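You operate a simulated robot arm through the tools that you are given. There is no shell and no other tool. Be economical: measure what you need, move in short steps, check, and stop when the job is done.

You run a simulated two-armed robot. Do the job below in one go: nothing can be reset, and whatever is moved stays where it is left.

TASK
Close both sweet jars and stand them at the workbench's wall edge.
Fine: each lid on the jar of its colour, screwed home while the jar is held. Set down upright: sweet jar.
Where things are to end (x, y in the base frame): sweet jar within 6 cm of [78, -2]; sweet jar within 6 cm of [78, -15].
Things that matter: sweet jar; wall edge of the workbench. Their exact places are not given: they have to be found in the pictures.

The check looks at the end state, three seconds after you hand in, the way a careful person would. Anything else that was tipped, shoved, dropped, spilled or broken makes it a failure. Lids that push on must go on centred and level and be pressed home; caps that screw on are set level and turned clockwise until they are tight.

THE ROBOT
Two 6-joint arms with two-finger parallel grippers on one trunk, on a base that drives. Base frame: it is fixed to the floor where the robot stands at the start and does not move with it; the origin is under the middle of the robot, x ahead of it, y to its left, z up. Lengths are in cm, angles in degrees, forces in N, time in s.
The left shoulder is at the start at [6, 18.7, 109.7], the right one opposite. With the tool pointing down near the work surface each hand reaches from about 26 to 62 cm from the robot's upright axis, wherever it stands, measured 20 degrees to its own side. Places, roughly: wall edge of the workbench [80, -30, 80]. Payload 1.57 kg a hand.
The tool frame of a hand sits at the grasp point between the pads (the TCP): z along the fingers, y along the line on which they close. The tips reach 3 cm beyond it. The gripper opens to 11 cm. The fingers are 2.4 cm wide and 1.2 cm thick; the gripper's body (4.8 by 11.2 cm) begins 7.8 cm behind the TCP.
Orientation is told as [roll, pitch, yaw] about the base's x, y, z axes, in that order, counted from this pose: with the fingers straight down and closing along the base's y, the tool's x points along the base's -x, its y along +y and its z along -z.

THE INTERFACE
- The arms move only by the tool nudge_tool. It takes "left_motion", "right_motion" or both (then of equal length, played together; a hand with none holds still); each is a list of rows, each a list of 7 numbers: the closure, from 0 (fully open) to 1 (shut), then the shift along the tool's x, y, z in units of 200 mm (1.0 is 200 mm), then the turn, a rotation vector about the tool's x, y, z in units of 60 degrees (1.0 is 60 degrees). In form: [[hand, x, y, z, rx, ry, rz], ...]. A call has 1 to 10 rows; each row is the pose to reach, as a shift and turn from the pose commanded when the call began, along the tool's axes at that moment. A call with a number of a shift or a turn outside -1 to 1 is refused whole. Rows are played at 5 a second. More than 5 cm and 8.6 degrees between two rows, or a gripper value outside its range, and nothing of the call is played. A pose out of reach is approached as far as the arm can. The call stops where the force on the tool passes 40 N (or 10 N more than at its start, if that is more) or the arm is blocked; 0.2 s more then pass. Each finger travels about 15.3 cm/s and halts on what it meets, pressing with about 28 N; the grip force reading is that of the motor and also rises with nothing between the fingers. The clock runs only during rows and for 0.2 s after the last one: add rows that repeat a pose to give the fingers time. The reply holds the time, the measured pose of the TCP, the force on the tool along the base axes, the opening and the grip force, in the units named above and with some noise, with the torque about the TCP (base axes, N m) and any sound that the robot's microphone picked up.
- Cameras (640 x 400 px; columns grow to the right, rows downward): "scene" is now at [-0.35, -4.21, 164.42]; the picture's right is [-0.49, -0.87, 0.00], its down [-0.68, 0.38, -0.62] and it looks along [0.54, -0.30, -0.78] (base axes); focal length 271 px, centre (320, 200). "left" rides on the left gripper at [7, -1.6, -14.1] in its tool frame; the picture's right is [0.23, 0.97, 0.00], its down [-0.85, 0.20, -0.48] and it looks along [-0.47, 0.11, 0.88] (tool axes); focal length 222 px, centre (320, 200). "right" rides on the right gripper at [7, 1.6, -14.1] in its tool frame; the picture's right is [-0.23, 0.97, 0.00], its down [-0.86, -0.20, -0.48] and it looks along [-0.47, -0.11, 0.88] (tool axes); focal length 222 px, centre (320, 200).
- snapshot(camera): a new picture of that camera. No time passes.
- lift_body(by): slides the trunk up (or, below 0, down) by that many cm; the arms and the scene camera ride with it, the base frame stays. It gives what a move gives, with no picture.
- base_move(legs): drives the robot by 1 to 6 legs, each [ahead, left, turn to the left] in cm, cm and degrees, along the robot's own axes; the way and the turn of a leg run together, so that a leg with both is an arc; at most 150 cm and 180 degrees a leg. The arms and the cameras ride along, it lands a little off, and it stops where it bumps. It gives what a move gives.
- pan_tilt(pan, tilt): turns the head with the scene camera to pan (to the left, within 86 degrees either way) and tilt (down, from -29 to 69), counted from straight ahead of the robot. It gives what a move gives.
- pixel_to_xyz(camera, pixels): for up to 12 pixels [column, row] of the newest picture of that camera ("zoom" is the newest enlarged one), the place [x, y, z] in the base frame of the surface seen there, good to about 0.2 cm, but the place of the scene camera against the robot may be out by one fixed shift of up to 1.8 cm in any direction. No time passes.
- zoom(camera, box): a new picture of the part [left, top, right, bottom] of that camera's present view, enlarged. No time passes.
- close_job(): hands the job in; it is judged then, once.

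Keep the steps short. Do not move on a guess: measure, check each grasp and each placing, and mend mistakes. In all there are 80 turns and 62 pictures (those below and enlarged ones count). Leave the grippers open and the arms clear of the work at the hand-in unless told otherwise, and finish with a single line.

The tools are called after ">>>" as a command line: name --argument value ..., lists and objects as JSON in quotes. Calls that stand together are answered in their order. nudge_tool: Moves the arms, as the interface text tells. Its arguments: {"type":"object","properties":{"left_motion":{"type":"array","items":{"type":"array","items":{"type":"number"}}},"right_motion":{"type":"array","items":{"type":"array","items":{"type":"number"}}}},"required":[]} The other tools are called the same way: lift_body (by) slides the trunk up or down; base_move (legs) drives the base; pan_tilt (pan, tilt) turns the head that bears the scene camera; snapshot (camera) takes a picture; pixel_to_xyz (camera, pixels) gives the place of the surface under pixels of a picture; zoom (camera, box) takes an enlarged picture of a part of a camera's view; close_job () hands the job in.

At the start:

```text
time: 0.0
left_position: [40.29, -4.38, 106.04]
left_ee_rot: [-0.1, -0.1, 0.0]
left_wrist_force: [-0.4, 0.4, -0.2]
left_ft_torque: [-0.01, -0.02, 0.02]
left_finger_gap: 11.01
left_grip_force: 0.0
right_position: [31.17, -34.88, 104.59]
right_ee_rot: [0.0, -0.1, 0.0]
right_wrist_force: [-0.5, 0.0, 0.3]
right_ft_torque: [0.0, -0.03, -0.01]
right_finger_gap: 11.0
right_grip_force: 0.1
trunk travel left (down, up): [-72.5, 26.5]
robot x, y, heading: [-0.01, -0.03, -0.1]
head pan, tilt: [-29.3, 51.6]
```

scene: 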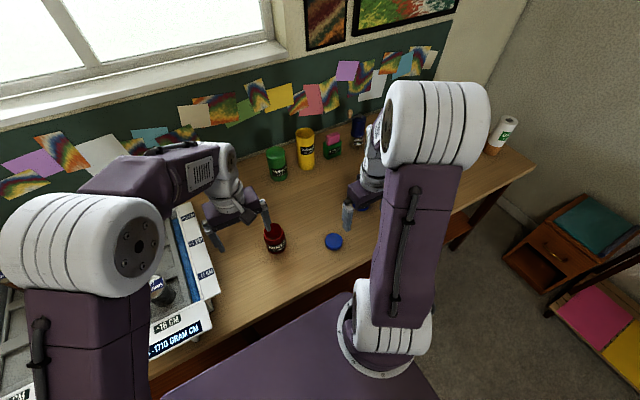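
right: 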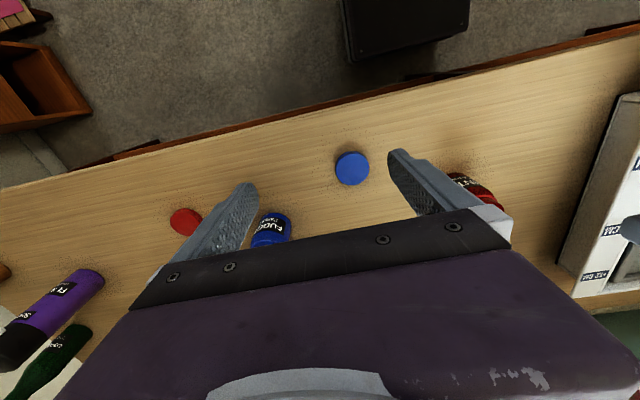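
left: 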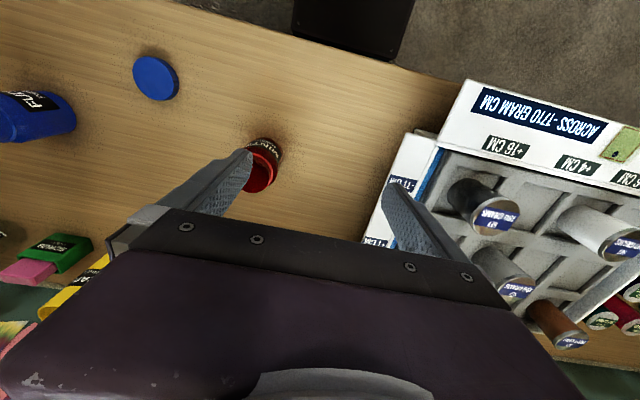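

I see a red jar near scene (275,238), a blue lid at (333,241), and in the right camera a blue jar at (270,228) and a red lid at (185,221). I'll measure them in the wrist pictures.

>>> pixel_to_xyz --camera "right" --pixels '[[352, 168], [337, 168], [368, 168], [185, 221], [172, 222], [200, 219], [272, 222], [278, 216], [262, 240], [480, 190], [60, 300]]'

>>> pixel_to_xyz --camera "left" --pixels '[[155, 78], [134, 78], [179, 80], [265, 150], [262, 142], [255, 175], [262, 160], [35, 115], [10, 120], [70, 112], [65, 250]]'

>>> pixel_to_xyz --camera "scene" --pixels '[[275, 238], [272, 227], [333, 241], [275, 250], [276, 160], [305, 145], [332, 148], [357, 130], [365, 204]]'

>>> zoom --camera "right" --box '[140, 120, 400, 280]'

>>> zoom --camera "left" --box '[180, 100, 340, 200]'

```text
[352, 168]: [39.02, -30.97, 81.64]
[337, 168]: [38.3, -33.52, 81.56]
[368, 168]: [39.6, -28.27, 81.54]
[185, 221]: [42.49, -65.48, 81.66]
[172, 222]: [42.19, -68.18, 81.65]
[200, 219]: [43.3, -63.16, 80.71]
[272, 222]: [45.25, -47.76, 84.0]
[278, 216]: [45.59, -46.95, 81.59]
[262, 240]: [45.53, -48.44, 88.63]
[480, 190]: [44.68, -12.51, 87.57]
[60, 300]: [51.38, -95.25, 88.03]
```

```text
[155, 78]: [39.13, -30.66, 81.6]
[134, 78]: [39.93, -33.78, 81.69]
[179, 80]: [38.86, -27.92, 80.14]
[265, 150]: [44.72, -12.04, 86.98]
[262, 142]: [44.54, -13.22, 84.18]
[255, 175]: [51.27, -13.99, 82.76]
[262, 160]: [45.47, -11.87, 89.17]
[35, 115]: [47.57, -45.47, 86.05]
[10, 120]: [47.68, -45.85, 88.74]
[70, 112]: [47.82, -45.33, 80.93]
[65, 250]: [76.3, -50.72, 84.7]
```

```text
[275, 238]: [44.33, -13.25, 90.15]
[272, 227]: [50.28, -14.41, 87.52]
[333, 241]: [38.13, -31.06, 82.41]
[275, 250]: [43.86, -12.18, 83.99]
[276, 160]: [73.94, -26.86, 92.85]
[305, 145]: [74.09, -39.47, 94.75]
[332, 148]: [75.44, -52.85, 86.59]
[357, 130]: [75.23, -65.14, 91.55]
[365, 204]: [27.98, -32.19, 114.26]
```

```text
2.46 times, centred on (270, 200) of right
```

zoom: 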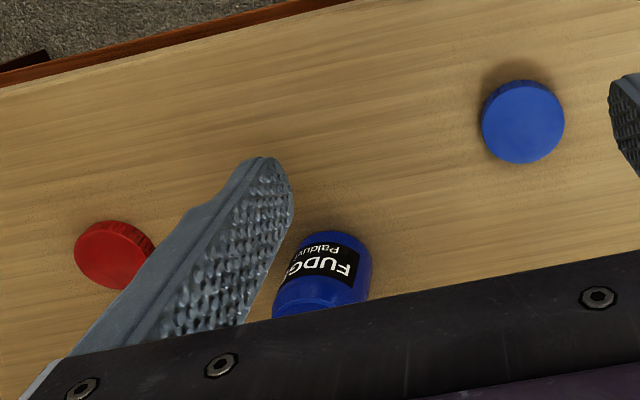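

```text
4.00 times, centred on (260, 150) of left
```

zoom: 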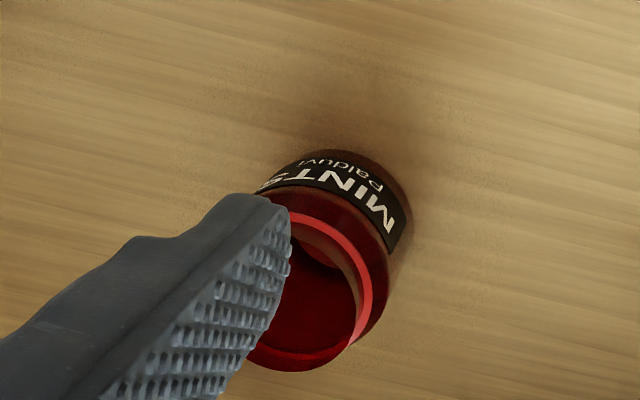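

Blue lid is about (39,-31) and red lid about (42.5,-66). Red jar is about (47,-13.5) and blue jar about (48,-48). Everything fits a stance further right, so I'll drive 27 cm to the right (arms are high and clear) and look again.

>>> base_move --legs '[[0, -27, 0]]'

>>> snapshot --camera "scene"

>>> snapshot --camera "left"

>>> snapshot --camera "right"

```text
time: 1.9
left_position: [40.3, -31.04, 106.23]
left_ee_rot: [-0.1, -0.1, -0.1]
left_wrist_force: [-0.1, 0.9, 0.1]
left_ft_torque: [-0.04, -0.02, 0.0]
left_finger_gap: 10.99
left_grip_force: 0.0
right_position: [30.99, -61.54, 104.64]
right_ee_rot: [0.0, 0.1, -0.2]
right_wrist_force: [-0.2, -0.6, -0.7]
right_ft_torque: [0.03, 0.01, -0.01]
right_finger_gap: 10.99
right_grip_force: 0.2
trunk travel left (down, up): [-72.5, 26.5]
robot x, y, heading: [-0.04, -26.26, -0.3]
head pan, tilt: [-29.3, 51.6]
```

```text
56 pictures are left
```

scene: 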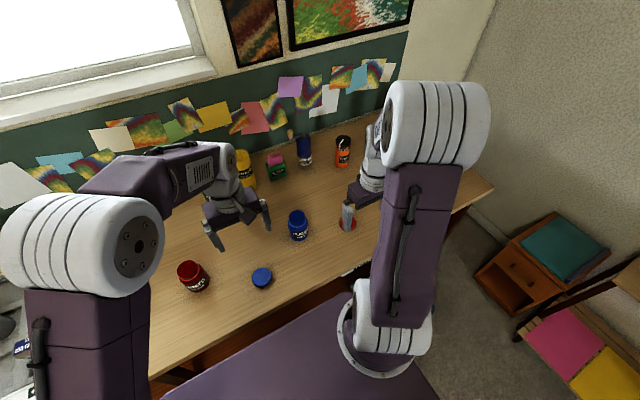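

```text
55 pictures are left
```

left: 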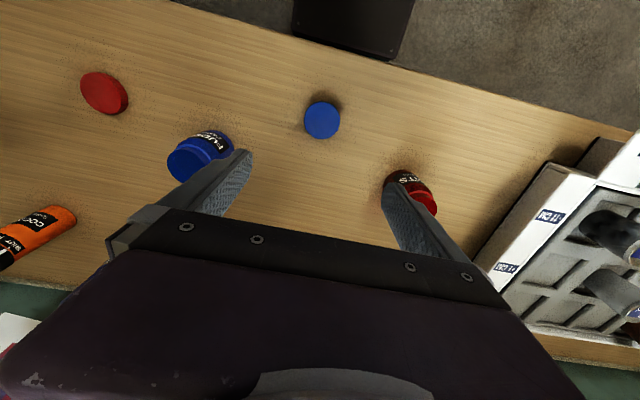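

```text
54 pictures are left
```

right: 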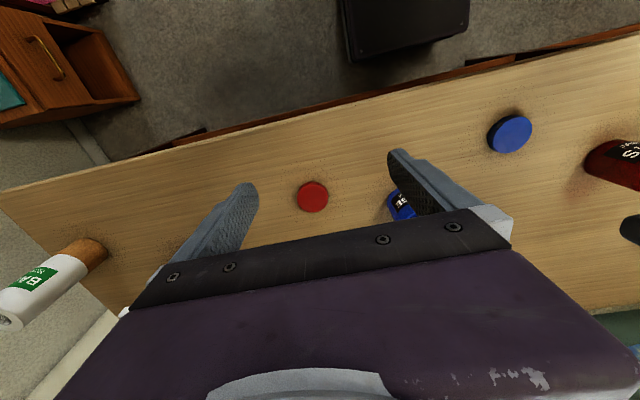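

>>> zoom --camera "scene" --box '[160, 190, 352, 310]'

>>> pixel_to_xyz --camera "right" --pixels '[[298, 197], [328, 197], [313, 182], [313, 211], [313, 197], [640, 50]]'

>>> pixel_to_xyz --camera "left" --pixels '[[305, 121], [340, 121], [322, 103], [322, 138], [322, 121], [169, 165], [205, 165], [185, 180], [190, 150], [430, 200], [525, 265], [600, 150]]'

>>> pixel_to_xyz --camera "scene" --pixels '[[193, 270], [290, 218], [306, 218], [298, 213], [298, 224], [177, 270], [203, 268], [188, 263], [262, 278], [248, 170], [278, 168]]'

```text
3.33 times, centred on (256, 250) of scene
```

zoom: 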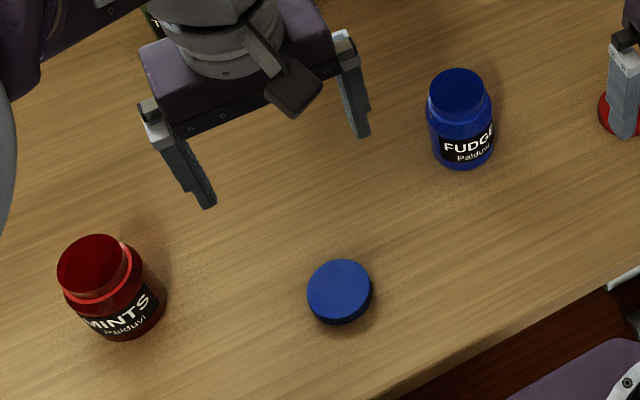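

```text
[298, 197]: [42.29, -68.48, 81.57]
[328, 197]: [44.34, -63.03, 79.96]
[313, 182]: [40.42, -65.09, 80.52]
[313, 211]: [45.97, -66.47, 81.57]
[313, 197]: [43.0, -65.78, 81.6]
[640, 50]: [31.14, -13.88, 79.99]
```

```text
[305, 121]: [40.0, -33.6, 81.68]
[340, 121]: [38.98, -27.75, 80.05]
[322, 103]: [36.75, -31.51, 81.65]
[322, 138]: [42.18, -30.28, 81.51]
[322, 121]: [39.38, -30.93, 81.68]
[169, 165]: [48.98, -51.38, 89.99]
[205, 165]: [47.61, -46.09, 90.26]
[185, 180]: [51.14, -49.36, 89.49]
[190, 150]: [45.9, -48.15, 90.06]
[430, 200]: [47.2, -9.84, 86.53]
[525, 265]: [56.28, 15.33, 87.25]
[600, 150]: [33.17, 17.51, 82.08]
```

```text
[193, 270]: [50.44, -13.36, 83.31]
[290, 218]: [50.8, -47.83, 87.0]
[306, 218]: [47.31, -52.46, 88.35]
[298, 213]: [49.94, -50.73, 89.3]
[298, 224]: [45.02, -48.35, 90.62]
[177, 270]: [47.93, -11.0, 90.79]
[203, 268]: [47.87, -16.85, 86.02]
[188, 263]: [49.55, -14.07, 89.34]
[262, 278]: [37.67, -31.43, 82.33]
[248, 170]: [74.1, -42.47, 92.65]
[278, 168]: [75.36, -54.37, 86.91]
```

Rim heights are about z=90 and lids are about 5.8 cm across and 1.6 high. I'll measure the table edges, the base, and the target area (green jar, tray) from the scene picture before moving.

>>> pixel_to_xyz --camera "scene" --pixels '[[300, 340], [330, 305], [270, 300], [240, 340], [330, 268], [30, 345], [100, 230], [140, 185], [175, 215], [190, 375]]'

>>> pixel_to_xyz --camera "left" --pixels '[[350, 20], [296, 34], [390, 57], [470, 75], [480, 285], [540, 335], [565, 170], [418, 195], [388, 190], [600, 360]]'

>>> pan_tilt --pan 15 --tilt 45

>>> snapshot --camera "scene"

```text
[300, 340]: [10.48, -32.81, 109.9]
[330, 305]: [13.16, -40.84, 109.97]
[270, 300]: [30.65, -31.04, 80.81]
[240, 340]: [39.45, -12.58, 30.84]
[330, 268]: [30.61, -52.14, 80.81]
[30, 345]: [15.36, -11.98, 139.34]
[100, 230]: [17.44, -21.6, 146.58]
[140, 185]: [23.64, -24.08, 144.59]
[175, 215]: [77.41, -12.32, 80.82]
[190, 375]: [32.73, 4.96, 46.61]
```

```text
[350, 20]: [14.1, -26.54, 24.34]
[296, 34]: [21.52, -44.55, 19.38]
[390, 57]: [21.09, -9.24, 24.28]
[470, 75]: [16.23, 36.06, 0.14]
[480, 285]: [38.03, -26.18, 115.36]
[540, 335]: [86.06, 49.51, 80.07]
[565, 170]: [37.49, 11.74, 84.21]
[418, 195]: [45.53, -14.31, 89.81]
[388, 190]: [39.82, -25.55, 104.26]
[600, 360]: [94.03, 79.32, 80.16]
```

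```text
time: 3.0
left_position: [40.3, -31.06, 106.21]
left_ee_rot: [0.1, -0.1, -0.1]
left_wrist_force: [0.6, -0.3, 0.1]
left_ft_torque: [0.0, -0.03, 0.03]
left_finger_gap: 11.01
left_grip_force: 0.2
right_position: [31.02, -61.69, 104.57]
right_ee_rot: [0.0, 0.1, -0.1]
right_wrist_force: [0.8, -0.5, 0.6]
right_ft_torque: [0.0, 0.03, -0.02]
right_finger_gap: 11.02
right_grip_force: 0.0
trunk travel left (down, up): [-72.5, 26.5]
robot x, y, heading: [-0.53, -26.31, -0.0]
head pan, tilt: [15.0, 45.0]
```

```text
52 pictures are left
```

scene: 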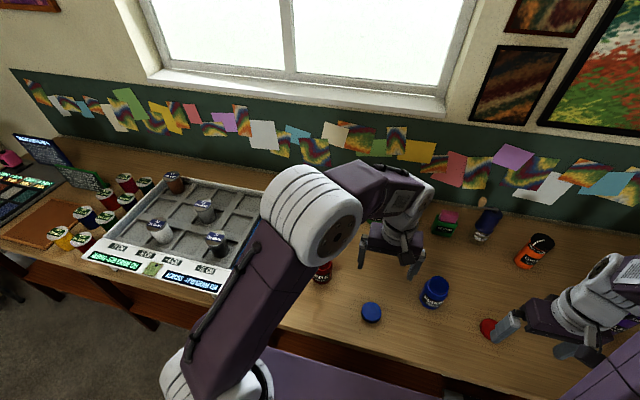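

The puzzle tray is on the left, and target (78,-2) lies between it and the green jar. I'll measure the tray's right side and the wall.

>>> pixel_to_xyz --camera "scene" --pixels '[[262, 195], [215, 290], [250, 230], [190, 178], [255, 170], [240, 180], [445, 225], [320, 275], [371, 312], [434, 292], [322, 262]]'

>>> zoom --camera "scene" --box '[290, 230, 530, 380]'

```text
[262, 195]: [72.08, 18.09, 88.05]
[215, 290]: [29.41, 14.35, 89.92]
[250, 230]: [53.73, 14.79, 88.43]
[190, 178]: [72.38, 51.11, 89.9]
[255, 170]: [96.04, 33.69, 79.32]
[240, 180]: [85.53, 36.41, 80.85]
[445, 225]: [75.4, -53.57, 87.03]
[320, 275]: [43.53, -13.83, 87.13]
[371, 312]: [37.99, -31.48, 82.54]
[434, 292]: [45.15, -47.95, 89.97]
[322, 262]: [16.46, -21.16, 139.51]
```

```text
2.67 times, centred on (410, 305) of scene
```

zoom: 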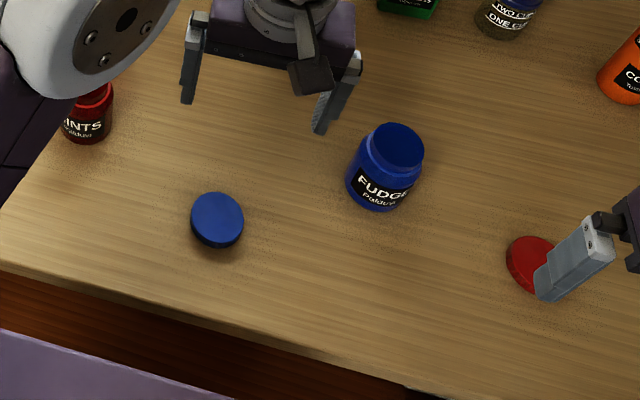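

Tray edge is at y≥14, so the target spots are free. Next I'll drive 7 cm back left, to a stance that serves both the red jar (left hand) and the red lid (right hand).

>>> base_move --legs '[[0.5, 7, 0]]'

```text
time: 4.0
left_position: [40.74, -24.53, 106.17]
left_ee_rot: [0.1, 0.0, -0.2]
left_wrist_force: [0.2, -0.1, -0.2]
left_ft_torque: [0.0, 0.01, -0.02]
left_finger_gap: 10.99
left_grip_force: 0.1
right_position: [31.63, -54.91, 104.62]
right_ee_rot: [0.1, 0.2, -0.3]
right_wrist_force: [-0.2, 0.1, -0.2]
right_ft_torque: [0.04, -0.01, 0.06]
right_finger_gap: 10.99
right_grip_force: 0.0
trunk travel left (down, up): [-72.5, 26.5]
robot x, y, heading: [0.48, -19.81, 0.1]
head pan, tilt: [15.0, 45.0]
```

Now the right hand moves above the red lid with yaw +45 while the left hand moves left and yaws by -35.

>>> nudge_tool --right_motion '[[0, -0.096, -0.091, 0.105, 0, 0, -0.125], [0, -0.192, -0.182, 0.21, 0, 0, -0.25], [0, -0.288, -0.273, 0.315, 0, 0, -0.375], [0, -0.383, -0.363, 0.42, 0, 0, -0.5], [0, -0.479, -0.454, 0.525, 0, 0, -0.625], [0, -0.575, -0.545, 0.63, 0, 0, -0.75], [0, -0.575, -0.545, 0.63, 0, 0, -0.75]]' --left_motion '[[0, 0.04, 0.158, 0, 0, 0, 0.097], [0, 0.08, 0.317, 0, 0, 0, 0.194], [0, 0.12, 0.475, 0, 0, 0, 0.292], [0, 0.16, 0.633, 0, 0, 0, 0.389], [0, 0.2, 0.792, 0, 0, 0, 0.486], [0, 0.235, 0.95, 0, 0, 0, 0.583], [0, 0.235, 0.95, 0, 0, 0, 0.583]]'

>>> snapshot --camera "left"

>>> snapshot --camera "right"

```text
time: 5.6
left_position: [36.18, -5.15, 106.02]
left_ee_rot: [0.0, -0.1, -35.2]
left_wrist_force: [-0.6, -1.3, -0.1]
left_ft_torque: [-0.02, -0.01, -0.02]
left_finger_gap: 10.99
left_grip_force: 0.0
right_position: [43.26, -65.76, 92.13]
right_ee_rot: [0.0, 0.0, 45.0]
right_wrist_force: [0.5, 0.3, 0.6]
right_ft_torque: [0.0, 0.0, 0.0]
right_finger_gap: 10.98
right_grip_force: 0.1
trunk travel left (down, up): [-72.5, 26.5]
robot x, y, heading: [0.79, -19.72, -0.1]
head pan, tilt: [15.0, 45.0]
```

```text
50 pictures are left
```

left: 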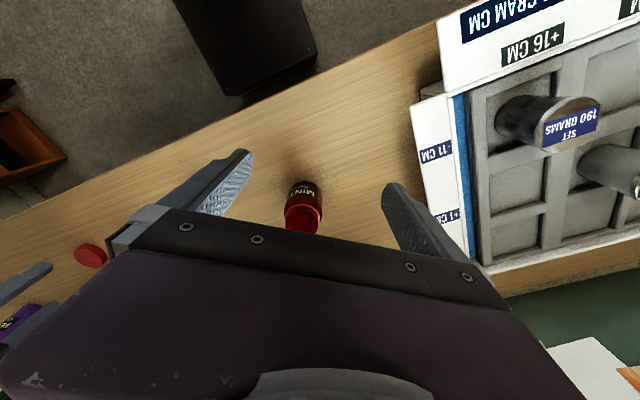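

```text
49 pictures are left
```

right: 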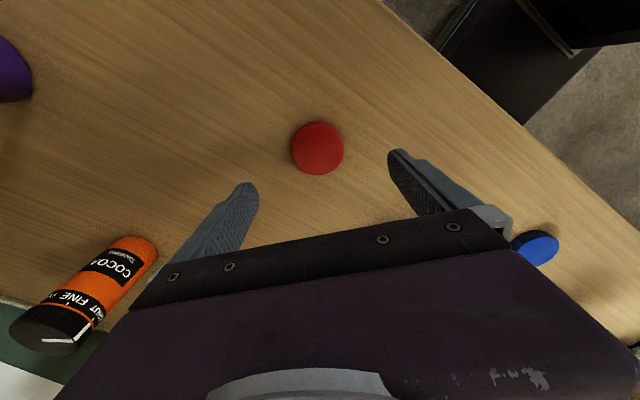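

Both are in place. I'll measure the red lid and jar rim points exactly.

>>> pixel_to_xyz --camera "right" --pixels '[[318, 126], [318, 170], [294, 148], [341, 148], [318, 148]]'

>>> zoom --camera "left" --box '[264, 170, 344, 240]'

>>> pixel_to_xyz --camera "left" --pixels '[[304, 185], [304, 195], [303, 209], [287, 218], [319, 218], [303, 220], [295, 229], [311, 232], [290, 190], [320, 192]]'

```text
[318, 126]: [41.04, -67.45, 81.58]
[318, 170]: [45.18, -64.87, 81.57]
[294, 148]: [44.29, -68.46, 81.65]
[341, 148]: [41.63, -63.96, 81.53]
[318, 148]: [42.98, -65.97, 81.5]
```

```text
5.71 times, centred on (304, 205) of left
```

zoom: 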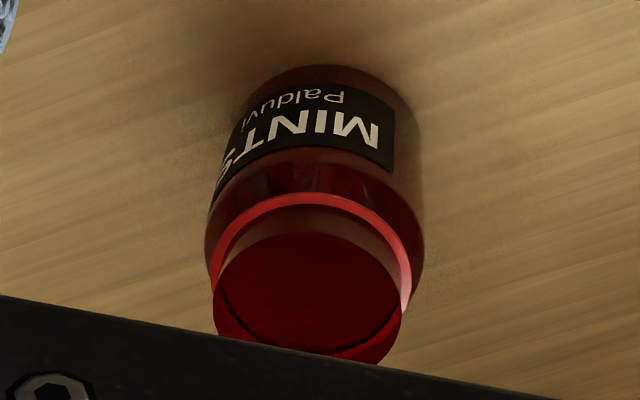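

```text
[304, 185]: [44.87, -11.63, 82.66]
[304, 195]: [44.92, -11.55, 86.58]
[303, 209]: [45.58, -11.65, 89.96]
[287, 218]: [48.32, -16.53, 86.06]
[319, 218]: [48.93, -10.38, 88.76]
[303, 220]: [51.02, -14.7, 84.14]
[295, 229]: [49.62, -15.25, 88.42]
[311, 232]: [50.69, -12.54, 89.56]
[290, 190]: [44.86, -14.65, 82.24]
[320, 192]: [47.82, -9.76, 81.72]
```

Red lid centre is (43.0,-66.15). Red jar axis is about (48.0,-13.3) with body radius 3.5. The right hand descends over the lid, and the left hand tilts 45° at a standoff from the jar.

>>> nudge_tool --right_motion '[[0, 0.023, -0.005, 0.1, 0, 0, 0], [0, 0.023, -0.005, 0.2, 0, 0, 0], [0, 0.023, -0.005, 0.3, 0, 0, 0], [0, 0.023, -0.005, 0.36, 0, 0, 0], [0, 0.023, -0.005, 0.4, 0, 0, 0], [0, 0.023, -0.005, 0.43, 0, 0, 0], [0, 0.023, -0.005, 0.43, 0, 0, 0]]' --left_motion '[[0, -0.043, 0.001, 0.104, 0, -0.125, 0], [0, -0.086, 0.002, 0.208, 0, -0.25, 0], [0, -0.13, 0.003, 0.312, 0, -0.375, 0], [0, -0.173, 0.005, 0.417, 0, -0.5, 0], [0, -0.216, 0.006, 0.521, 0, -0.625, 0], [0, -0.259, 0.007, 0.625, 0, -0.75, 0], [0, -0.259, 0.007, 0.625, 0, -0.75, 0]]'

>>> snapshot --camera "left"

>>> snapshot --camera "scene"

```text
time: 7.2
left_position: [42.26, -7.2, 101.9]
left_ee_rot: [-0.3, -45.0, -35.0]
left_wrist_force: [-0.2, -0.8, -0.7]
left_ft_torque: [0.02, 0.0, -0.01]
left_finger_gap: 10.98
left_grip_force: 0.0
left hand out of reach, approached as far as the arm can: row 3, 4, 5, 6, 7
right_position: [42.75, -66.03, 83.46]
right_ee_rot: [0.0, 0.0, 44.9]
right_wrist_force: [0.1, -0.8, 0.0]
right_ft_torque: [0.0, 0.03, 0.01]
right_finger_gap: 11.01
right_grip_force: 0.0
trunk travel left (down, up): [-72.5, 26.5]
robot x, y, heading: [0.35, -19.81, -0.2]
head pan, tilt: [15.0, 45.0]
```

```text
47 pictures are left
```

left: 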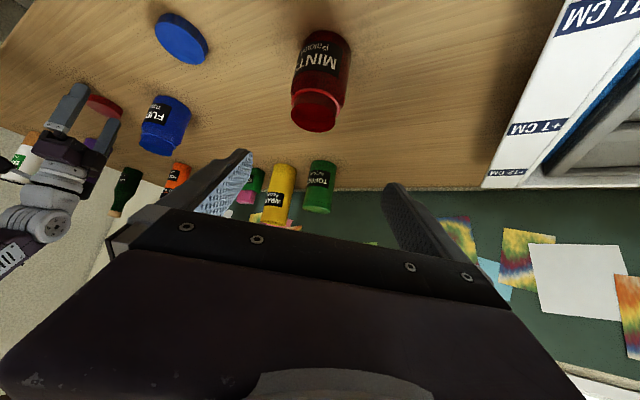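

```text
46 pictures are left
```

scene: 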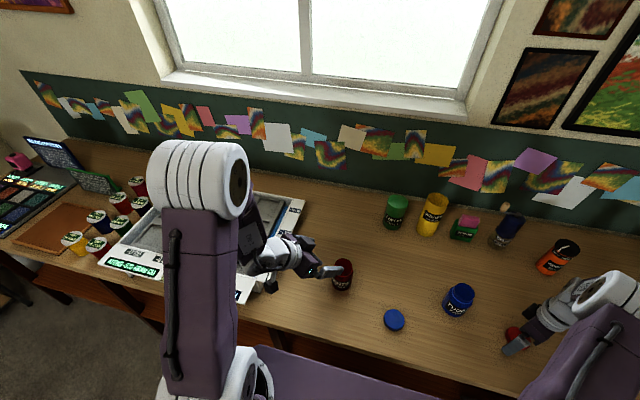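

The left pose was out of reach because the wrist is too close to the body. Coming in more from the side (yaw about -70) puts the wrist further out. Meanwhile the right hand closes on the lid.

>>> nudge_tool --right_motion '[[0.5, 0, 0, 0, 0, 0, 0], [0.7, 0, 0, 0, 0, 0, 0], [1, 0, 0, 0, 0, 0, 0], [1, 0, 0, 0, 0, 0, 0], [1, 0, 0, 0, 0, 0, 0], [1, 0, 0, 0, 0, 0, 0]]' --left_motion '[[0, -0.007, 0.037, 0.007, 0.069, 0, 0.069], [0, -0.013, 0.074, 0.013, 0.137, 0, 0.137], [0, -0.02, 0.112, 0.02, 0.206, 0, 0.206], [0, -0.027, 0.149, 0.027, 0.275, 0, 0.275], [0, -0.033, 0.186, 0.033, 0.343, 0, 0.343], [0, -0.04, 0.223, 0.04, 0.412, 0, 0.412]]'

```text
time: 8.6
left_position: [45.78, -4.45, 101.84]
left_ee_rot: [0.1, -44.9, -70.3]
left_wrist_force: [0.7, -0.2, -0.2]
left_ft_torque: [0.01, -0.01, -0.01]
left_finger_gap: 11.0
left_grip_force: 0.1
right_position: [42.79, -65.91, 83.38]
right_ee_rot: [-0.1, -0.1, 44.7]
right_wrist_force: [0.5, -0.2, 0.5]
right_ft_torque: [-0.01, 0.01, -0.01]
right_finger_gap: 6.22
right_grip_force: 27.7
trunk travel left (down, up): [-72.5, 26.5]
robot x, y, heading: [0.54, -19.9, -0.0]
head pan, tilt: [15.0, 45.0]
```

The lid is gripped at a 6.2 cm gap. The right hand lifts it while the left hand goes to its standoff on the approach line.

>>> nudge_tool --right_motion '[[1, 0, 0, -0.1, 0, 0, 0], [1, 0, 0, -0.25, 0, 0, 0], [1, 0, 0, -0.45, 0, 0, 0], [1, 0, 0, -0.65, 0, 0, 0], [1, 0, 0, -0.65, 0, 0, 0]]' --left_motion '[[0, 0.075, -0.012, 0.073, 0, 0, 0], [0, 0.15, -0.024, 0.145, 0, 0, 0], [0, 0.225, -0.036, 0.218, 0, 0, 0], [0, 0.299, -0.047, 0.291, 0, 0, 0], [0, 0.299, -0.047, 0.291, 0, 0, 0]]'

>>> snapshot --camera "left"

>>> snapshot --camera "right"

```text
time: 9.8
left_position: [44.81, -4.73, 93.45]
left_ee_rot: [0.3, -45.1, -70.2]
left_wrist_force: [-0.3, 0.1, 0.1]
left_ft_torque: [0.02, 0.02, -0.04]
left_finger_gap: 10.99
left_grip_force: 0.2
right_position: [43.04, -65.96, 96.42]
right_ee_rot: [0.0, 0.0, 44.9]
right_wrist_force: [-0.3, -0.4, -0.2]
right_ft_torque: [0.01, 0.01, 0.01]
right_finger_gap: 6.24
right_grip_force: 27.8
trunk travel left (down, up): [-72.5, 26.5]
robot x, y, heading: [0.32, -19.73, -0.3]
head pan, tilt: [15.0, 45.0]
```

```text
45 pictures are left
```

left: 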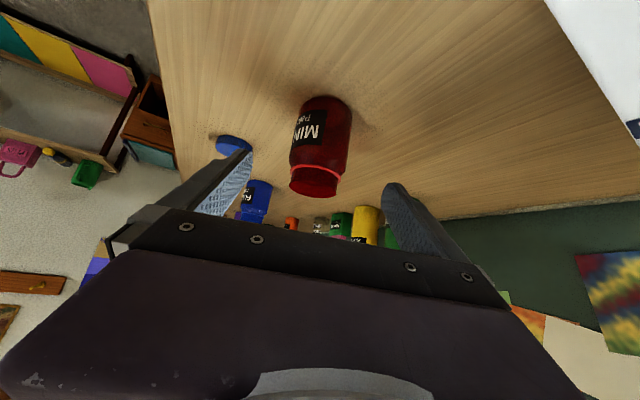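

```text
44 pictures are left
```

right: 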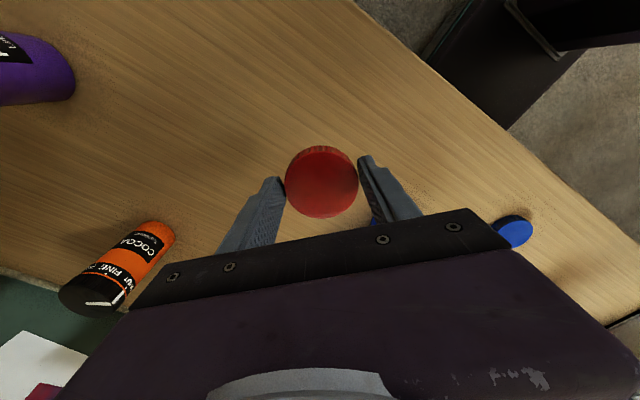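

The jar sits centred between the open left fingers. The left hand advances 13 cm along its axis, and the right hand carries the lid toward it at a safe height.

>>> nudge_tool --left_motion '[[0, 0, 0, 0.13, 0, 0, 0], [0, 0, 0, 0.26, 0, 0, 0], [0, 0, 0, 0.39, 0, 0, 0], [0, 0, 0, 0.52, 0, 0, 0], [0, 0, 0, 0.6, 0, 0, 0], [0, 0, 0, 0.65, 0, 0, 0]]' --right_motion '[[1, 0, 0, -0.15, 0, 0, 0], [1, -0.141, 0.127, -0.15, 0, 0, 0], [1, -0.283, 0.254, -0.15, 0, 0, 0], [1, -0.424, 0.382, -0.15, 0, 0, 0], [1, -0.566, 0.509, -0.15, 0, 0, 0], [1, -0.707, 0.636, -0.15, 0, 0, 0]]'

>>> snapshot --camera "left"

```text
time: 11.2
left_position: [47.91, -13.38, 84.28]
left_ee_rot: [0.1, -45.1, -70.2]
left_wrist_force: [-0.3, 0.0, 0.5]
left_ft_torque: [-0.03, -0.02, 0.02]
left_finger_gap: 10.98
left_grip_force: 0.2
right_position: [44.03, -47.11, 99.52]
right_ee_rot: [0.0, 0.1, 44.8]
right_wrist_force: [-0.7, -0.2, 0.0]
right_ft_torque: [-0.01, -0.01, 0.01]
right_finger_gap: 6.23
right_grip_force: 28.3
trunk travel left (down, up): [-72.5, 26.5]
robot x, y, heading: [0.2, -19.91, -0.3]
head pan, tilt: [15.0, 45.0]
```

```text
43 pictures are left
```

left: 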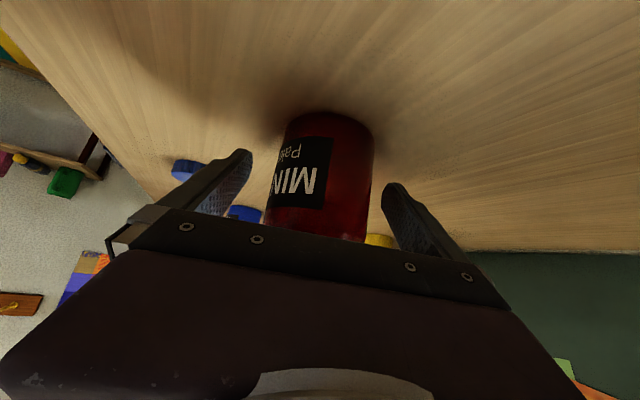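

Centred on the jar. The left hand closes and the right hand carries on.

>>> nudge_tool --left_motion '[[0.5, 0, 0, 0, 0, 0, 0], [1, 0, 0, 0, 0, 0, 0], [1, 0, 0, 0, 0, 0, 0], [1, 0, 0, 0, 0, 0, 0], [1, 0, 0, 0, 0, 0, 0]]' --right_motion '[[1, -0.149, 0.114, 0, 0, 0, 0], [1, -0.298, 0.228, 0, 0, 0, 0], [1, -0.448, 0.341, 0, 0, 0, 0], [1, -0.597, 0.455, 0, 0, 0, 0], [1, -0.746, 0.569, 0, 0, 0, 0]]'

>>> snapshot --camera "right"

>>> snapshot --camera "scene"

```text
time: 12.4
left_position: [47.75, -13.34, 84.54]
left_ee_rot: [0.2, -45.2, -70.2]
left_wrist_force: [0.8, 1.1, 4.5]
left_ft_torque: [0.12, 0.17, -0.05]
left_finger_gap: 6.27
left_grip_force: 28.2
right_position: [46.36, -28.6, 99.43]
right_ee_rot: [-0.1, -0.1, 44.7]
right_wrist_force: [0.4, -0.8, -1.0]
right_ft_torque: [-0.01, 0.0, 0.01]
right_finger_gap: 6.24
right_grip_force: 28.0
trunk travel left (down, up): [-72.5, 26.5]
robot x, y, heading: [0.28, -19.76, -0.2]
head pan, tilt: [15.0, 45.0]
```

```text
42 pictures are left
```

right: 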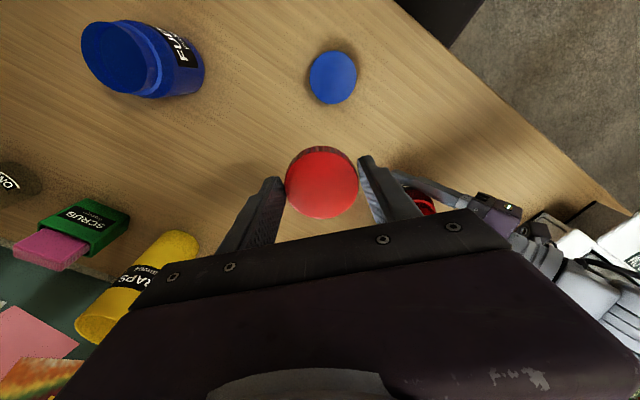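

```text
41 pictures are left
```

scene: 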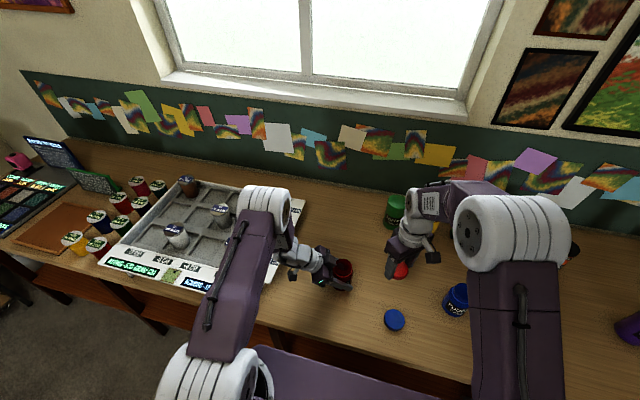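

The red jar is gripped with a 6.27 cm gap. I'll measure its rim in an enlarged scene view, using the blue lid as a check on the camera shift.

>>> zoom --camera "scene" --box '[290, 230, 418, 340]'

```text
3.64 times, centred on (354, 285) of scene
```

zoom: 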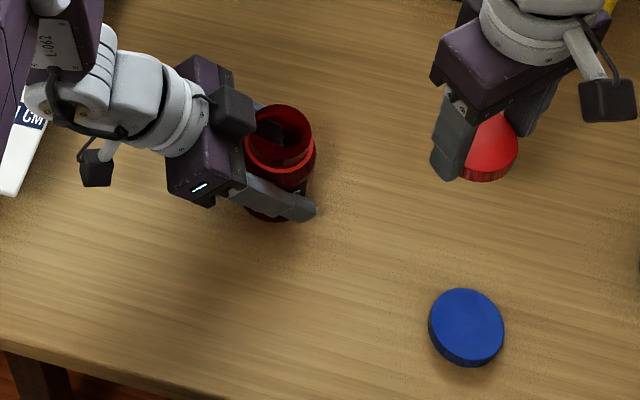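

>>> pixel_to_xyz --camera "zoom" --pixels '[[251, 135], [311, 133], [280, 168], [280, 163], [284, 108], [296, 160], [262, 160], [432, 315], [501, 325], [472, 292], [461, 350], [466, 322]]'

```text
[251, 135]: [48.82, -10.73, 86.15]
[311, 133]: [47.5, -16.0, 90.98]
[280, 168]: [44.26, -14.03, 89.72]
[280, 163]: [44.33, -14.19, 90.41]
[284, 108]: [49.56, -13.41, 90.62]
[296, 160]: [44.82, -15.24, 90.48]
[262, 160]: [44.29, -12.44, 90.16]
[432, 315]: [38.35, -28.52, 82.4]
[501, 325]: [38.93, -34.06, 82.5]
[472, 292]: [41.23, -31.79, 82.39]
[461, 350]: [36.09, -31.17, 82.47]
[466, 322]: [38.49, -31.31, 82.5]
```

>>> pixel_to_xyz --camera "right" --pixels '[[321, 158], [321, 214], [290, 187], [353, 187], [321, 186], [299, 165], [343, 209]]'

>>> pixel_to_xyz --camera "zoom" --pixels '[[495, 128], [515, 145], [488, 168], [470, 172], [505, 162]]'

```text
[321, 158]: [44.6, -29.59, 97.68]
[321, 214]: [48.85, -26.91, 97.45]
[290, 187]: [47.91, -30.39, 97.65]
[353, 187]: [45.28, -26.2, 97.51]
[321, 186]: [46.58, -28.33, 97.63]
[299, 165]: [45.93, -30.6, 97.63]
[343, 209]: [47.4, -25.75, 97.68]
```

```text
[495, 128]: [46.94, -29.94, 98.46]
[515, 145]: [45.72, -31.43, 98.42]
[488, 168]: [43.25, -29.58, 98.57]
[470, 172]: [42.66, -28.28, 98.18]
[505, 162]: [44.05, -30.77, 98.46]
```

In one camera frame the lid centre must shift by (+1.05, +15.25). The left palm sits on the +y side of the jar, so the right fingers need to close along roughly x. I'll move over the jar, staying high, while yawing +60.

>>> nudge_tool --right_motion '[[1, -0.072, 0.063, 0, 0, 0, -0.125], [1, -0.144, 0.126, 0, 0, 0, -0.25], [1, -0.216, 0.188, 0, 0, 0, -0.375], [1, -0.288, 0.251, 0, 0, 0, -0.5], [1, -0.36, 0.314, 0, 0, 0, -0.625], [1, -0.432, 0.377, 0, 0, 0, -0.75], [1, -0.504, 0.439, 0, 0, 0, -0.875], [1, -0.576, 0.502, 0, 0, 0, -1.0], [1, -0.576, 0.502, 0, 0, 0, -1.0]]'

>>> zoom --camera "scene" --box '[270, 200, 430, 320]'

```text
time: 14.4
left_position: [47.95, -13.3, 84.51]
left_ee_rot: [0.1, -45.3, -70.2]
left_wrist_force: [0.0, -0.9, 3.9]
left_ft_torque: [-0.04, 0.13, 0.04]
left_finger_gap: 6.26
left_grip_force: 27.9
right_position: [47.55, -13.22, 99.47]
right_ee_rot: [0.0, 0.1, 104.9]
right_wrist_force: [-0.7, -0.7, -0.9]
right_ft_torque: [0.0, -0.01, 0.0]
right_finger_gap: 6.24
right_grip_force: 28.6
trunk travel left (down, up): [-72.5, 26.5]
robot x, y, heading: [0.39, -19.61, 0.0]
head pan, tilt: [15.0, 45.0]
```

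```text
3.33 times, centred on (350, 260) of scene
```

zoom: 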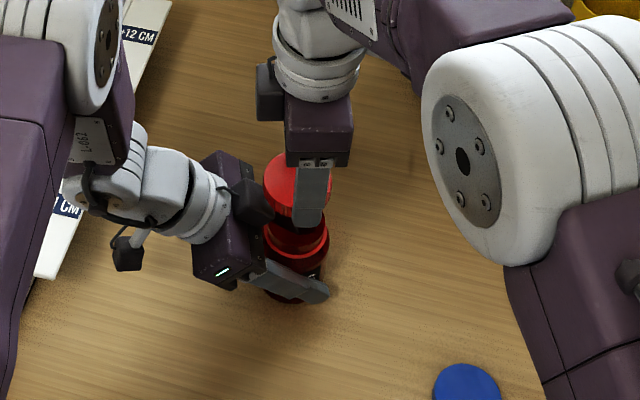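

>>> pixel_to_xyz --camera "zoom" --pixels '[[255, 195], [270, 212], [262, 210], [240, 185], [266, 180], [280, 160], [327, 185], [293, 200], [265, 240], [325, 240], [296, 255], [315, 250]]'

>>> snapshot --camera "right"

```text
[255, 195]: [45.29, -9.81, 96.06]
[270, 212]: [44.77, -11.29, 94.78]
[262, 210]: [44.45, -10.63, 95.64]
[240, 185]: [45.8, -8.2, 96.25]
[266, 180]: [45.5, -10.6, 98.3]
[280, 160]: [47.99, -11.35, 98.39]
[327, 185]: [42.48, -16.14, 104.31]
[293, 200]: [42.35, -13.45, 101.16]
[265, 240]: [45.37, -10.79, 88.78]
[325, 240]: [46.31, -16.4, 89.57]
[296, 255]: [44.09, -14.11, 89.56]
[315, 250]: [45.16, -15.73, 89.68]
```

```text
38 pictures are left
```

right: 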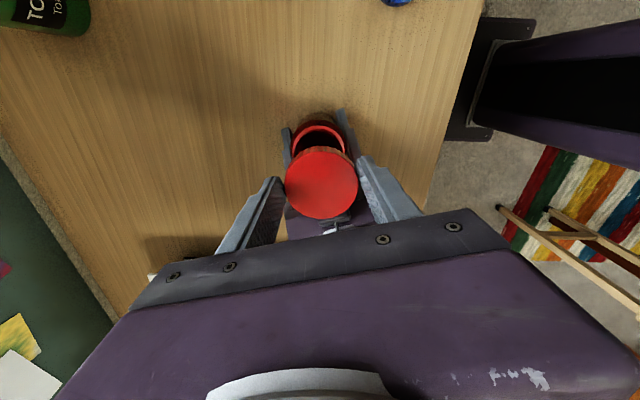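

The block on top of the left gripper overhangs the jar (about z 94, 2 cm from the axis), which leaves too little room for the right fingers. I'll re-grip the jar 1.7 cm further back along the left tool axis.

>>> nudge_tool --left_motion '[[0.25, 0, 0, 0, 0, 0, 0], [0.25, 0, 0, 0, 0, 0, 0], [0.25, 0, 0, -0.045, 0, 0, 0], [0.25, 0, 0, -0.085, 0, 0, 0], [0.25, 0, 0, -0.085, 0, 0, 0], [0.6, 0, 0, -0.085, 0, 0, 0], [1, 0, 0, -0.085, 0, 0, 0], [1, 0, 0, -0.085, 0, 0, 0]]'

>>> pixel_to_xyz --camera "right" --pixels '[[321, 155], [321, 213], [290, 184], [353, 184], [321, 184], [299, 163], [343, 206], [320, 127], [299, 140], [342, 143], [308, 131]]'

>>> zoom --camera "right" --box '[260, 80, 388, 160]'

```text
time: 16.2
left_position: [47.51, -12.21, 85.51]
left_ee_rot: [0.0, -45.1, -70.2]
left_wrist_force: [-1.2, 0.0, -0.1]
left_ft_torque: [-0.01, 0.09, 0.01]
left_finger_gap: 6.28
left_grip_force: 27.5
right_position: [47.55, -13.21, 99.33]
right_ee_rot: [0.1, 0.0, 104.8]
right_wrist_force: [0.2, -0.4, -0.4]
right_ft_torque: [0.01, 0.0, 0.02]
right_finger_gap: 6.23
right_grip_force: 28.3
trunk travel left (down, up): [-72.5, 26.5]
robot x, y, heading: [0.05, -19.8, -0.1]
head pan, tilt: [15.0, 45.0]
```

```text
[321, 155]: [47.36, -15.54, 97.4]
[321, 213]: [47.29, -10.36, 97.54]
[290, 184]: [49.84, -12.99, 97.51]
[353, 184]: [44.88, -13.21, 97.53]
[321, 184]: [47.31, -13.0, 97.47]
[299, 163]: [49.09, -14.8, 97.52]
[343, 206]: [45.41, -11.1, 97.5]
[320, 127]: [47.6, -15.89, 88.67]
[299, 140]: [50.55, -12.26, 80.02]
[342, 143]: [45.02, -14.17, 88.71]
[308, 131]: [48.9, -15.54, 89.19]
```

```text
5.00 times, centred on (324, 120) of right
```

zoom: 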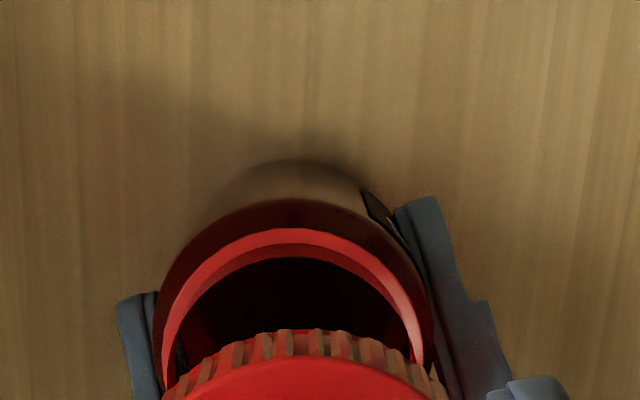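

>>> pixel_to_xyz --camera "zoom" --pixels '[[300, 240], [300, 249], [230, 272], [370, 272], [195, 305], [400, 310], [180, 335], [412, 345], [300, 232], [215, 268]]'

```text
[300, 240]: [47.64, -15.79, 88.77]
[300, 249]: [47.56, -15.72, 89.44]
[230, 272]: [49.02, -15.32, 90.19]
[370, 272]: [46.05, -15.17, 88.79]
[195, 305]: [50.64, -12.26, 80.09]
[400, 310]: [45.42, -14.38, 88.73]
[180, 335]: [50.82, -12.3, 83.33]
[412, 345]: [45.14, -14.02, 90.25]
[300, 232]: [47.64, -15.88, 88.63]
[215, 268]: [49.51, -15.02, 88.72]
```

Rim centre is about (47.65,-13.0) and lid centre (47.3,-13.0), so a +0.35 cm correction in x. I'll lower 4 cm and add +30° yaw so the clockwise stroke has room, then re-measure.

>>> nudge_tool --right_motion '[[1, 0.004, -0.017, 0, 0, 0, -0.125], [1, 0.004, -0.017, 0.05, 0, 0, -0.25], [1, 0.004, -0.017, 0.1, 0, 0, -0.375], [1, 0.004, -0.017, 0.15, 0, 0, -0.5], [1, 0.004, -0.017, 0.2, 0, 0, -0.5], [1, 0.004, -0.017, 0.2, 0, 0, -0.5]]'

>>> zoom --camera "right" --box '[256, 80, 400, 230]'

>>> zoom --camera "scene" --box '[290, 220, 402, 304]'

```text
time: 17.6
left_position: [47.53, -12.21, 85.65]
left_ee_rot: [0.1, -45.1, -70.2]
left_wrist_force: [0.0, 0.1, 0.3]
left_ft_torque: [-0.02, 0.1, 0.01]
left_finger_gap: 6.27
left_grip_force: 27.7
right_position: [47.93, -13.26, 95.35]
right_ee_rot: [0.0, 0.0, 134.9]
right_wrist_force: [-0.3, 0.0, -0.7]
right_ft_torque: [0.02, 0.02, 0.01]
right_finger_gap: 6.24
right_grip_force: 27.7
trunk travel left (down, up): [-72.5, 26.5]
robot x, y, heading: [0.91, -19.68, -0.4]
head pan, tilt: [15.0, 45.0]
```

```text
2.67 times, centred on (328, 155) of right
```

zoom: 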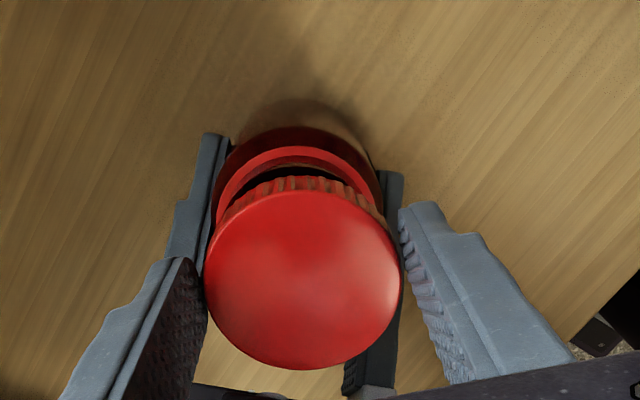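

```text
4.76 times, centred on (346, 262) of scene
```

zoom: 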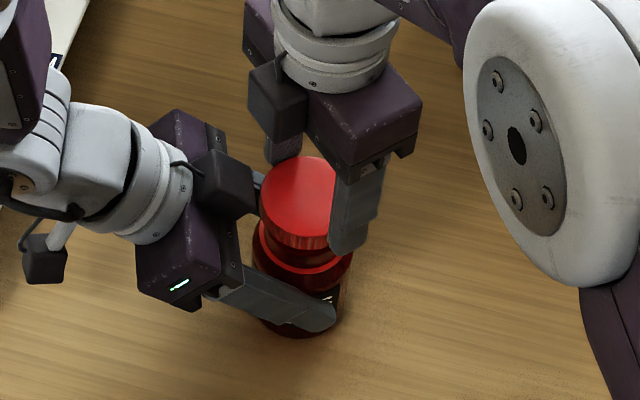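

>>> zoom --camera "right" --box '[256, 80, 400, 230]'

>>> pixel_to_xyz --camera "zoom" --pixels '[[303, 200], [303, 360], [215, 280], [390, 280], [240, 215], [365, 345], [290, 165], [245, 182], [340, 175], [225, 200], [365, 190], [270, 170]]'

```text
2.67 times, centred on (328, 155) of right
```

zoom: 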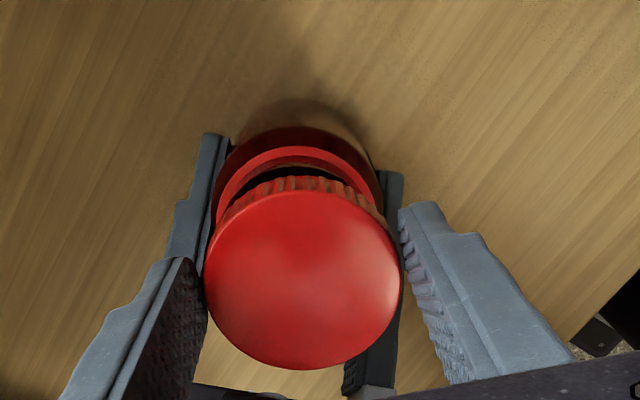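

```text
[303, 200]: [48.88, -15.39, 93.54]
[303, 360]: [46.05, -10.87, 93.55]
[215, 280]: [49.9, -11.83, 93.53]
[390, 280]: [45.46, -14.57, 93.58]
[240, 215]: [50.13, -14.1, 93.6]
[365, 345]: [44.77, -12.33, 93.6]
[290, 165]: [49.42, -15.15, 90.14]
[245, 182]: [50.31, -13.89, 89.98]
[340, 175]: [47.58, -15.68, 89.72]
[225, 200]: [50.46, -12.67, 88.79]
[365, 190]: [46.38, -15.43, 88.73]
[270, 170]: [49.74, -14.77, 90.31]
```

Lid centre is (47.55,-13.17) and rim centre (47.7,-13.0). I'll correct 0.2 cm and lower gently until it touches.

>>> nudge_tool --right_motion '[[1, 0, -0.011, 0.03, 0, 0, 0], [1, 0, -0.011, 0.06, 0, 0, 0], [1, 0, -0.011, 0.075, 0, 0, 0], [1, 0, -0.011, 0.085, 0, 0, 0], [1, 0, -0.011, 0.092, 0, 0, 0], [1, 0, -0.011, 0.097, 0, 0, 0]]'

```text
time: 19.0
left_position: [47.54, -12.1, 85.59]
left_ee_rot: [0.1, -45.1, -70.2]
left_wrist_force: [-0.8, 1.2, 0.2]
left_ft_torque: [-0.09, 0.11, 0.01]
left_finger_gap: 6.26
left_grip_force: 28.0
right_position: [47.97, -13.07, 93.5]
right_ee_rot: [0.1, 0.0, 134.8]
right_wrist_force: [1.3, -0.3, 0.2]
right_ft_torque: [-0.04, -0.04, 0.04]
right_finger_gap: 6.21
right_grip_force: 27.8
trunk travel left (down, up): [-72.5, 26.5]
robot x, y, heading: [0.24, -19.84, -0.2]
head pan, tilt: [15.0, 45.0]
```

No vertical contact yet. I'll creep further.

>>> nudge_tool --right_motion '[[1, 0, 0, 0.005, 0, 0, 0], [1, 0, 0, 0.01, 0, 0, 0], [1, 0, 0, 0.015, 0, 0, 0], [1, 0, 0, 0.02, 0, 0, 0]]'

>>> zoom --camera "scene" --box '[290, 220, 402, 304]'

```text
time: 20.0
left_position: [47.61, -12.19, 85.65]
left_ee_rot: [0.2, -45.0, -70.2]
left_wrist_force: [-0.3, 1.9, 0.0]
left_ft_torque: [-0.08, 0.06, 0.0]
left_finger_gap: 6.25
left_grip_force: 28.2
right_position: [47.91, -13.14, 93.13]
right_ee_rot: [0.0, 0.0, 134.8]
right_wrist_force: [0.1, -2.0, 1.9]
right_ft_torque: [-0.05, -0.08, -0.01]
right_finger_gap: 6.2
right_grip_force: 28.1
trunk travel left (down, up): [-72.5, 26.5]
robot x, y, heading: [0.28, -19.61, -0.2]
head pan, tilt: [15.0, 45.0]
```

```text
4.76 times, centred on (346, 262) of scene
```

zoom: 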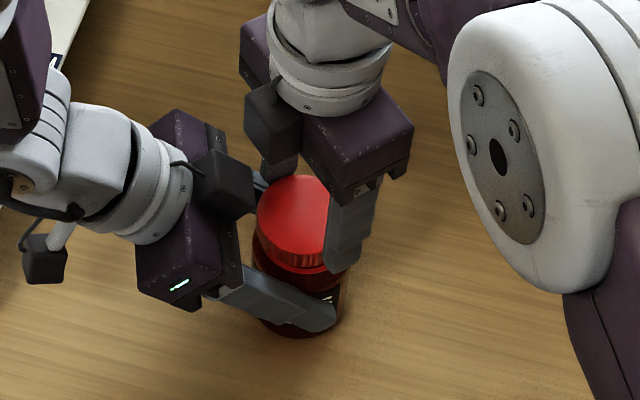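

Light contact (about 2 N) with the lid level. First clockwise stroke of 60° with a slight downward follow.

>>> nudge_tool --right_motion '[[1, 0, 0, 0.006, 0, 0, 0.0], [1, 0, 0, 0.008, 0, 0, 0.125], [1, 0, 0, 0.01, 0, 0, 0.25], [1, 0, 0, 0.012, 0, 0, 0.375], [1, 0, 0, 0.014, 0, 0, 0.5], [1, 0, 0, 0.016, 0, 0, 0.625], [1, 0, 0, 0.018, 0, 0, 0.75], [1, 0, 0, 0.02, 0, 0, 0.875], [1, 0, 0, 0.022, 0, 0, 1.0]]'

```text
time: 22.0
left_position: [47.5, -12.13, 85.66]
left_ee_rot: [0.4, -45.1, -70.1]
left_wrist_force: [19.7, 13.9, -14.4]
left_ft_torque: [-0.32, 0.72, 0.13]
left_finger_gap: 6.27
left_grip_force: 27.5
right_position: [47.66, -13.11, 92.62]
right_ee_rot: [0.2, 0.1, 74.7]
right_wrist_force: [-21.2, -14.1, 25.5]
right_ft_torque: [-0.15, 0.86, 0.12]
right_finger_gap: 6.25
right_grip_force: 28.2
trunk travel left (down, up): [-72.5, 26.5]
robot x, y, heading: [1.02, -19.81, -0.5]
head pan, tilt: [15.0, 45.0]
```

The lid turned 60°, with the downward push at 25 N. Next: open slightly, turn back 60°, re-close.

>>> nudge_tool --right_motion '[[0.27, 0, 0, 0, 0, 0, 0], [0.27, 0, 0, 0, 0, 0, -0.142], [0.27, 0, 0, 0, 0, 0, -0.285], [0.27, 0, 0, 0, 0, 0, -0.428], [0.27, 0, 0, 0, 0, 0, -0.571], [0.27, 0, 0, 0, 0, 0, -0.714], [0.27, 0, 0, 0, 0, 0, -0.857], [0.27, 0, 0, 0, 0, 0, -1.0], [1, 0, 0, 0, 0, 0, -1.0], [1, 0, 0, 0, 0, 0, -1.0]]'

>>> zoom --camera "scene" --box '[290, 220, 402, 304]'

```text
time: 24.2
left_position: [47.54, -12.32, 85.61]
left_ee_rot: [0.1, -45.1, -70.2]
left_wrist_force: [3.8, -0.2, 5.3]
left_ft_torque: [0.17, 0.01, -0.06]
left_finger_gap: 6.25
left_grip_force: 27.9
right_position: [47.91, -13.12, 92.66]
right_ee_rot: [0.1, 0.0, 134.8]
right_wrist_force: [-0.5, 0.8, -0.4]
right_ft_torque: [0.04, -0.01, 0.01]
right_finger_gap: 6.03
right_grip_force: 28.3
trunk travel left (down, up): [-72.5, 26.5]
robot x, y, heading: [1.04, -19.7, -0.4]
head pan, tilt: [15.0, 45.0]
```

```text
4.76 times, centred on (346, 262) of scene
```

zoom: 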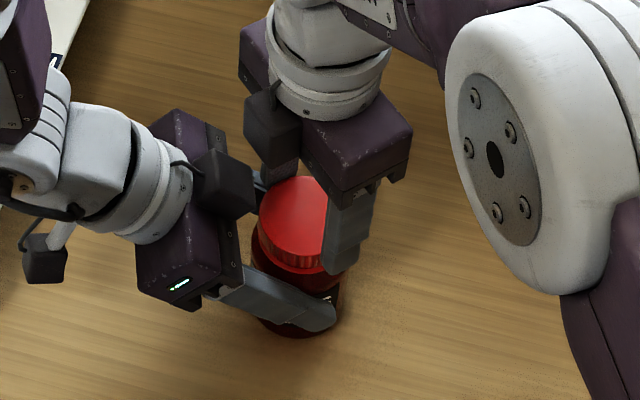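

Gap reads 6.03 now. I'll check that the lid is level before the next stroke.

>>> pixel_to_xyz --camera "zoom" --pixels '[[270, 205], [300, 185], [320, 185], [275, 230], [295, 240], [315, 235], [295, 210], [266, 217]]'

```text
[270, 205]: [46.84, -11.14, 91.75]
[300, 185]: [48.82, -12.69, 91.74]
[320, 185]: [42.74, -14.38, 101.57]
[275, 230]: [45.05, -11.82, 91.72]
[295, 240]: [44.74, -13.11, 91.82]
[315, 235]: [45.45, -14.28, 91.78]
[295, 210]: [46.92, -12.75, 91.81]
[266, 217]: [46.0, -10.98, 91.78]
```

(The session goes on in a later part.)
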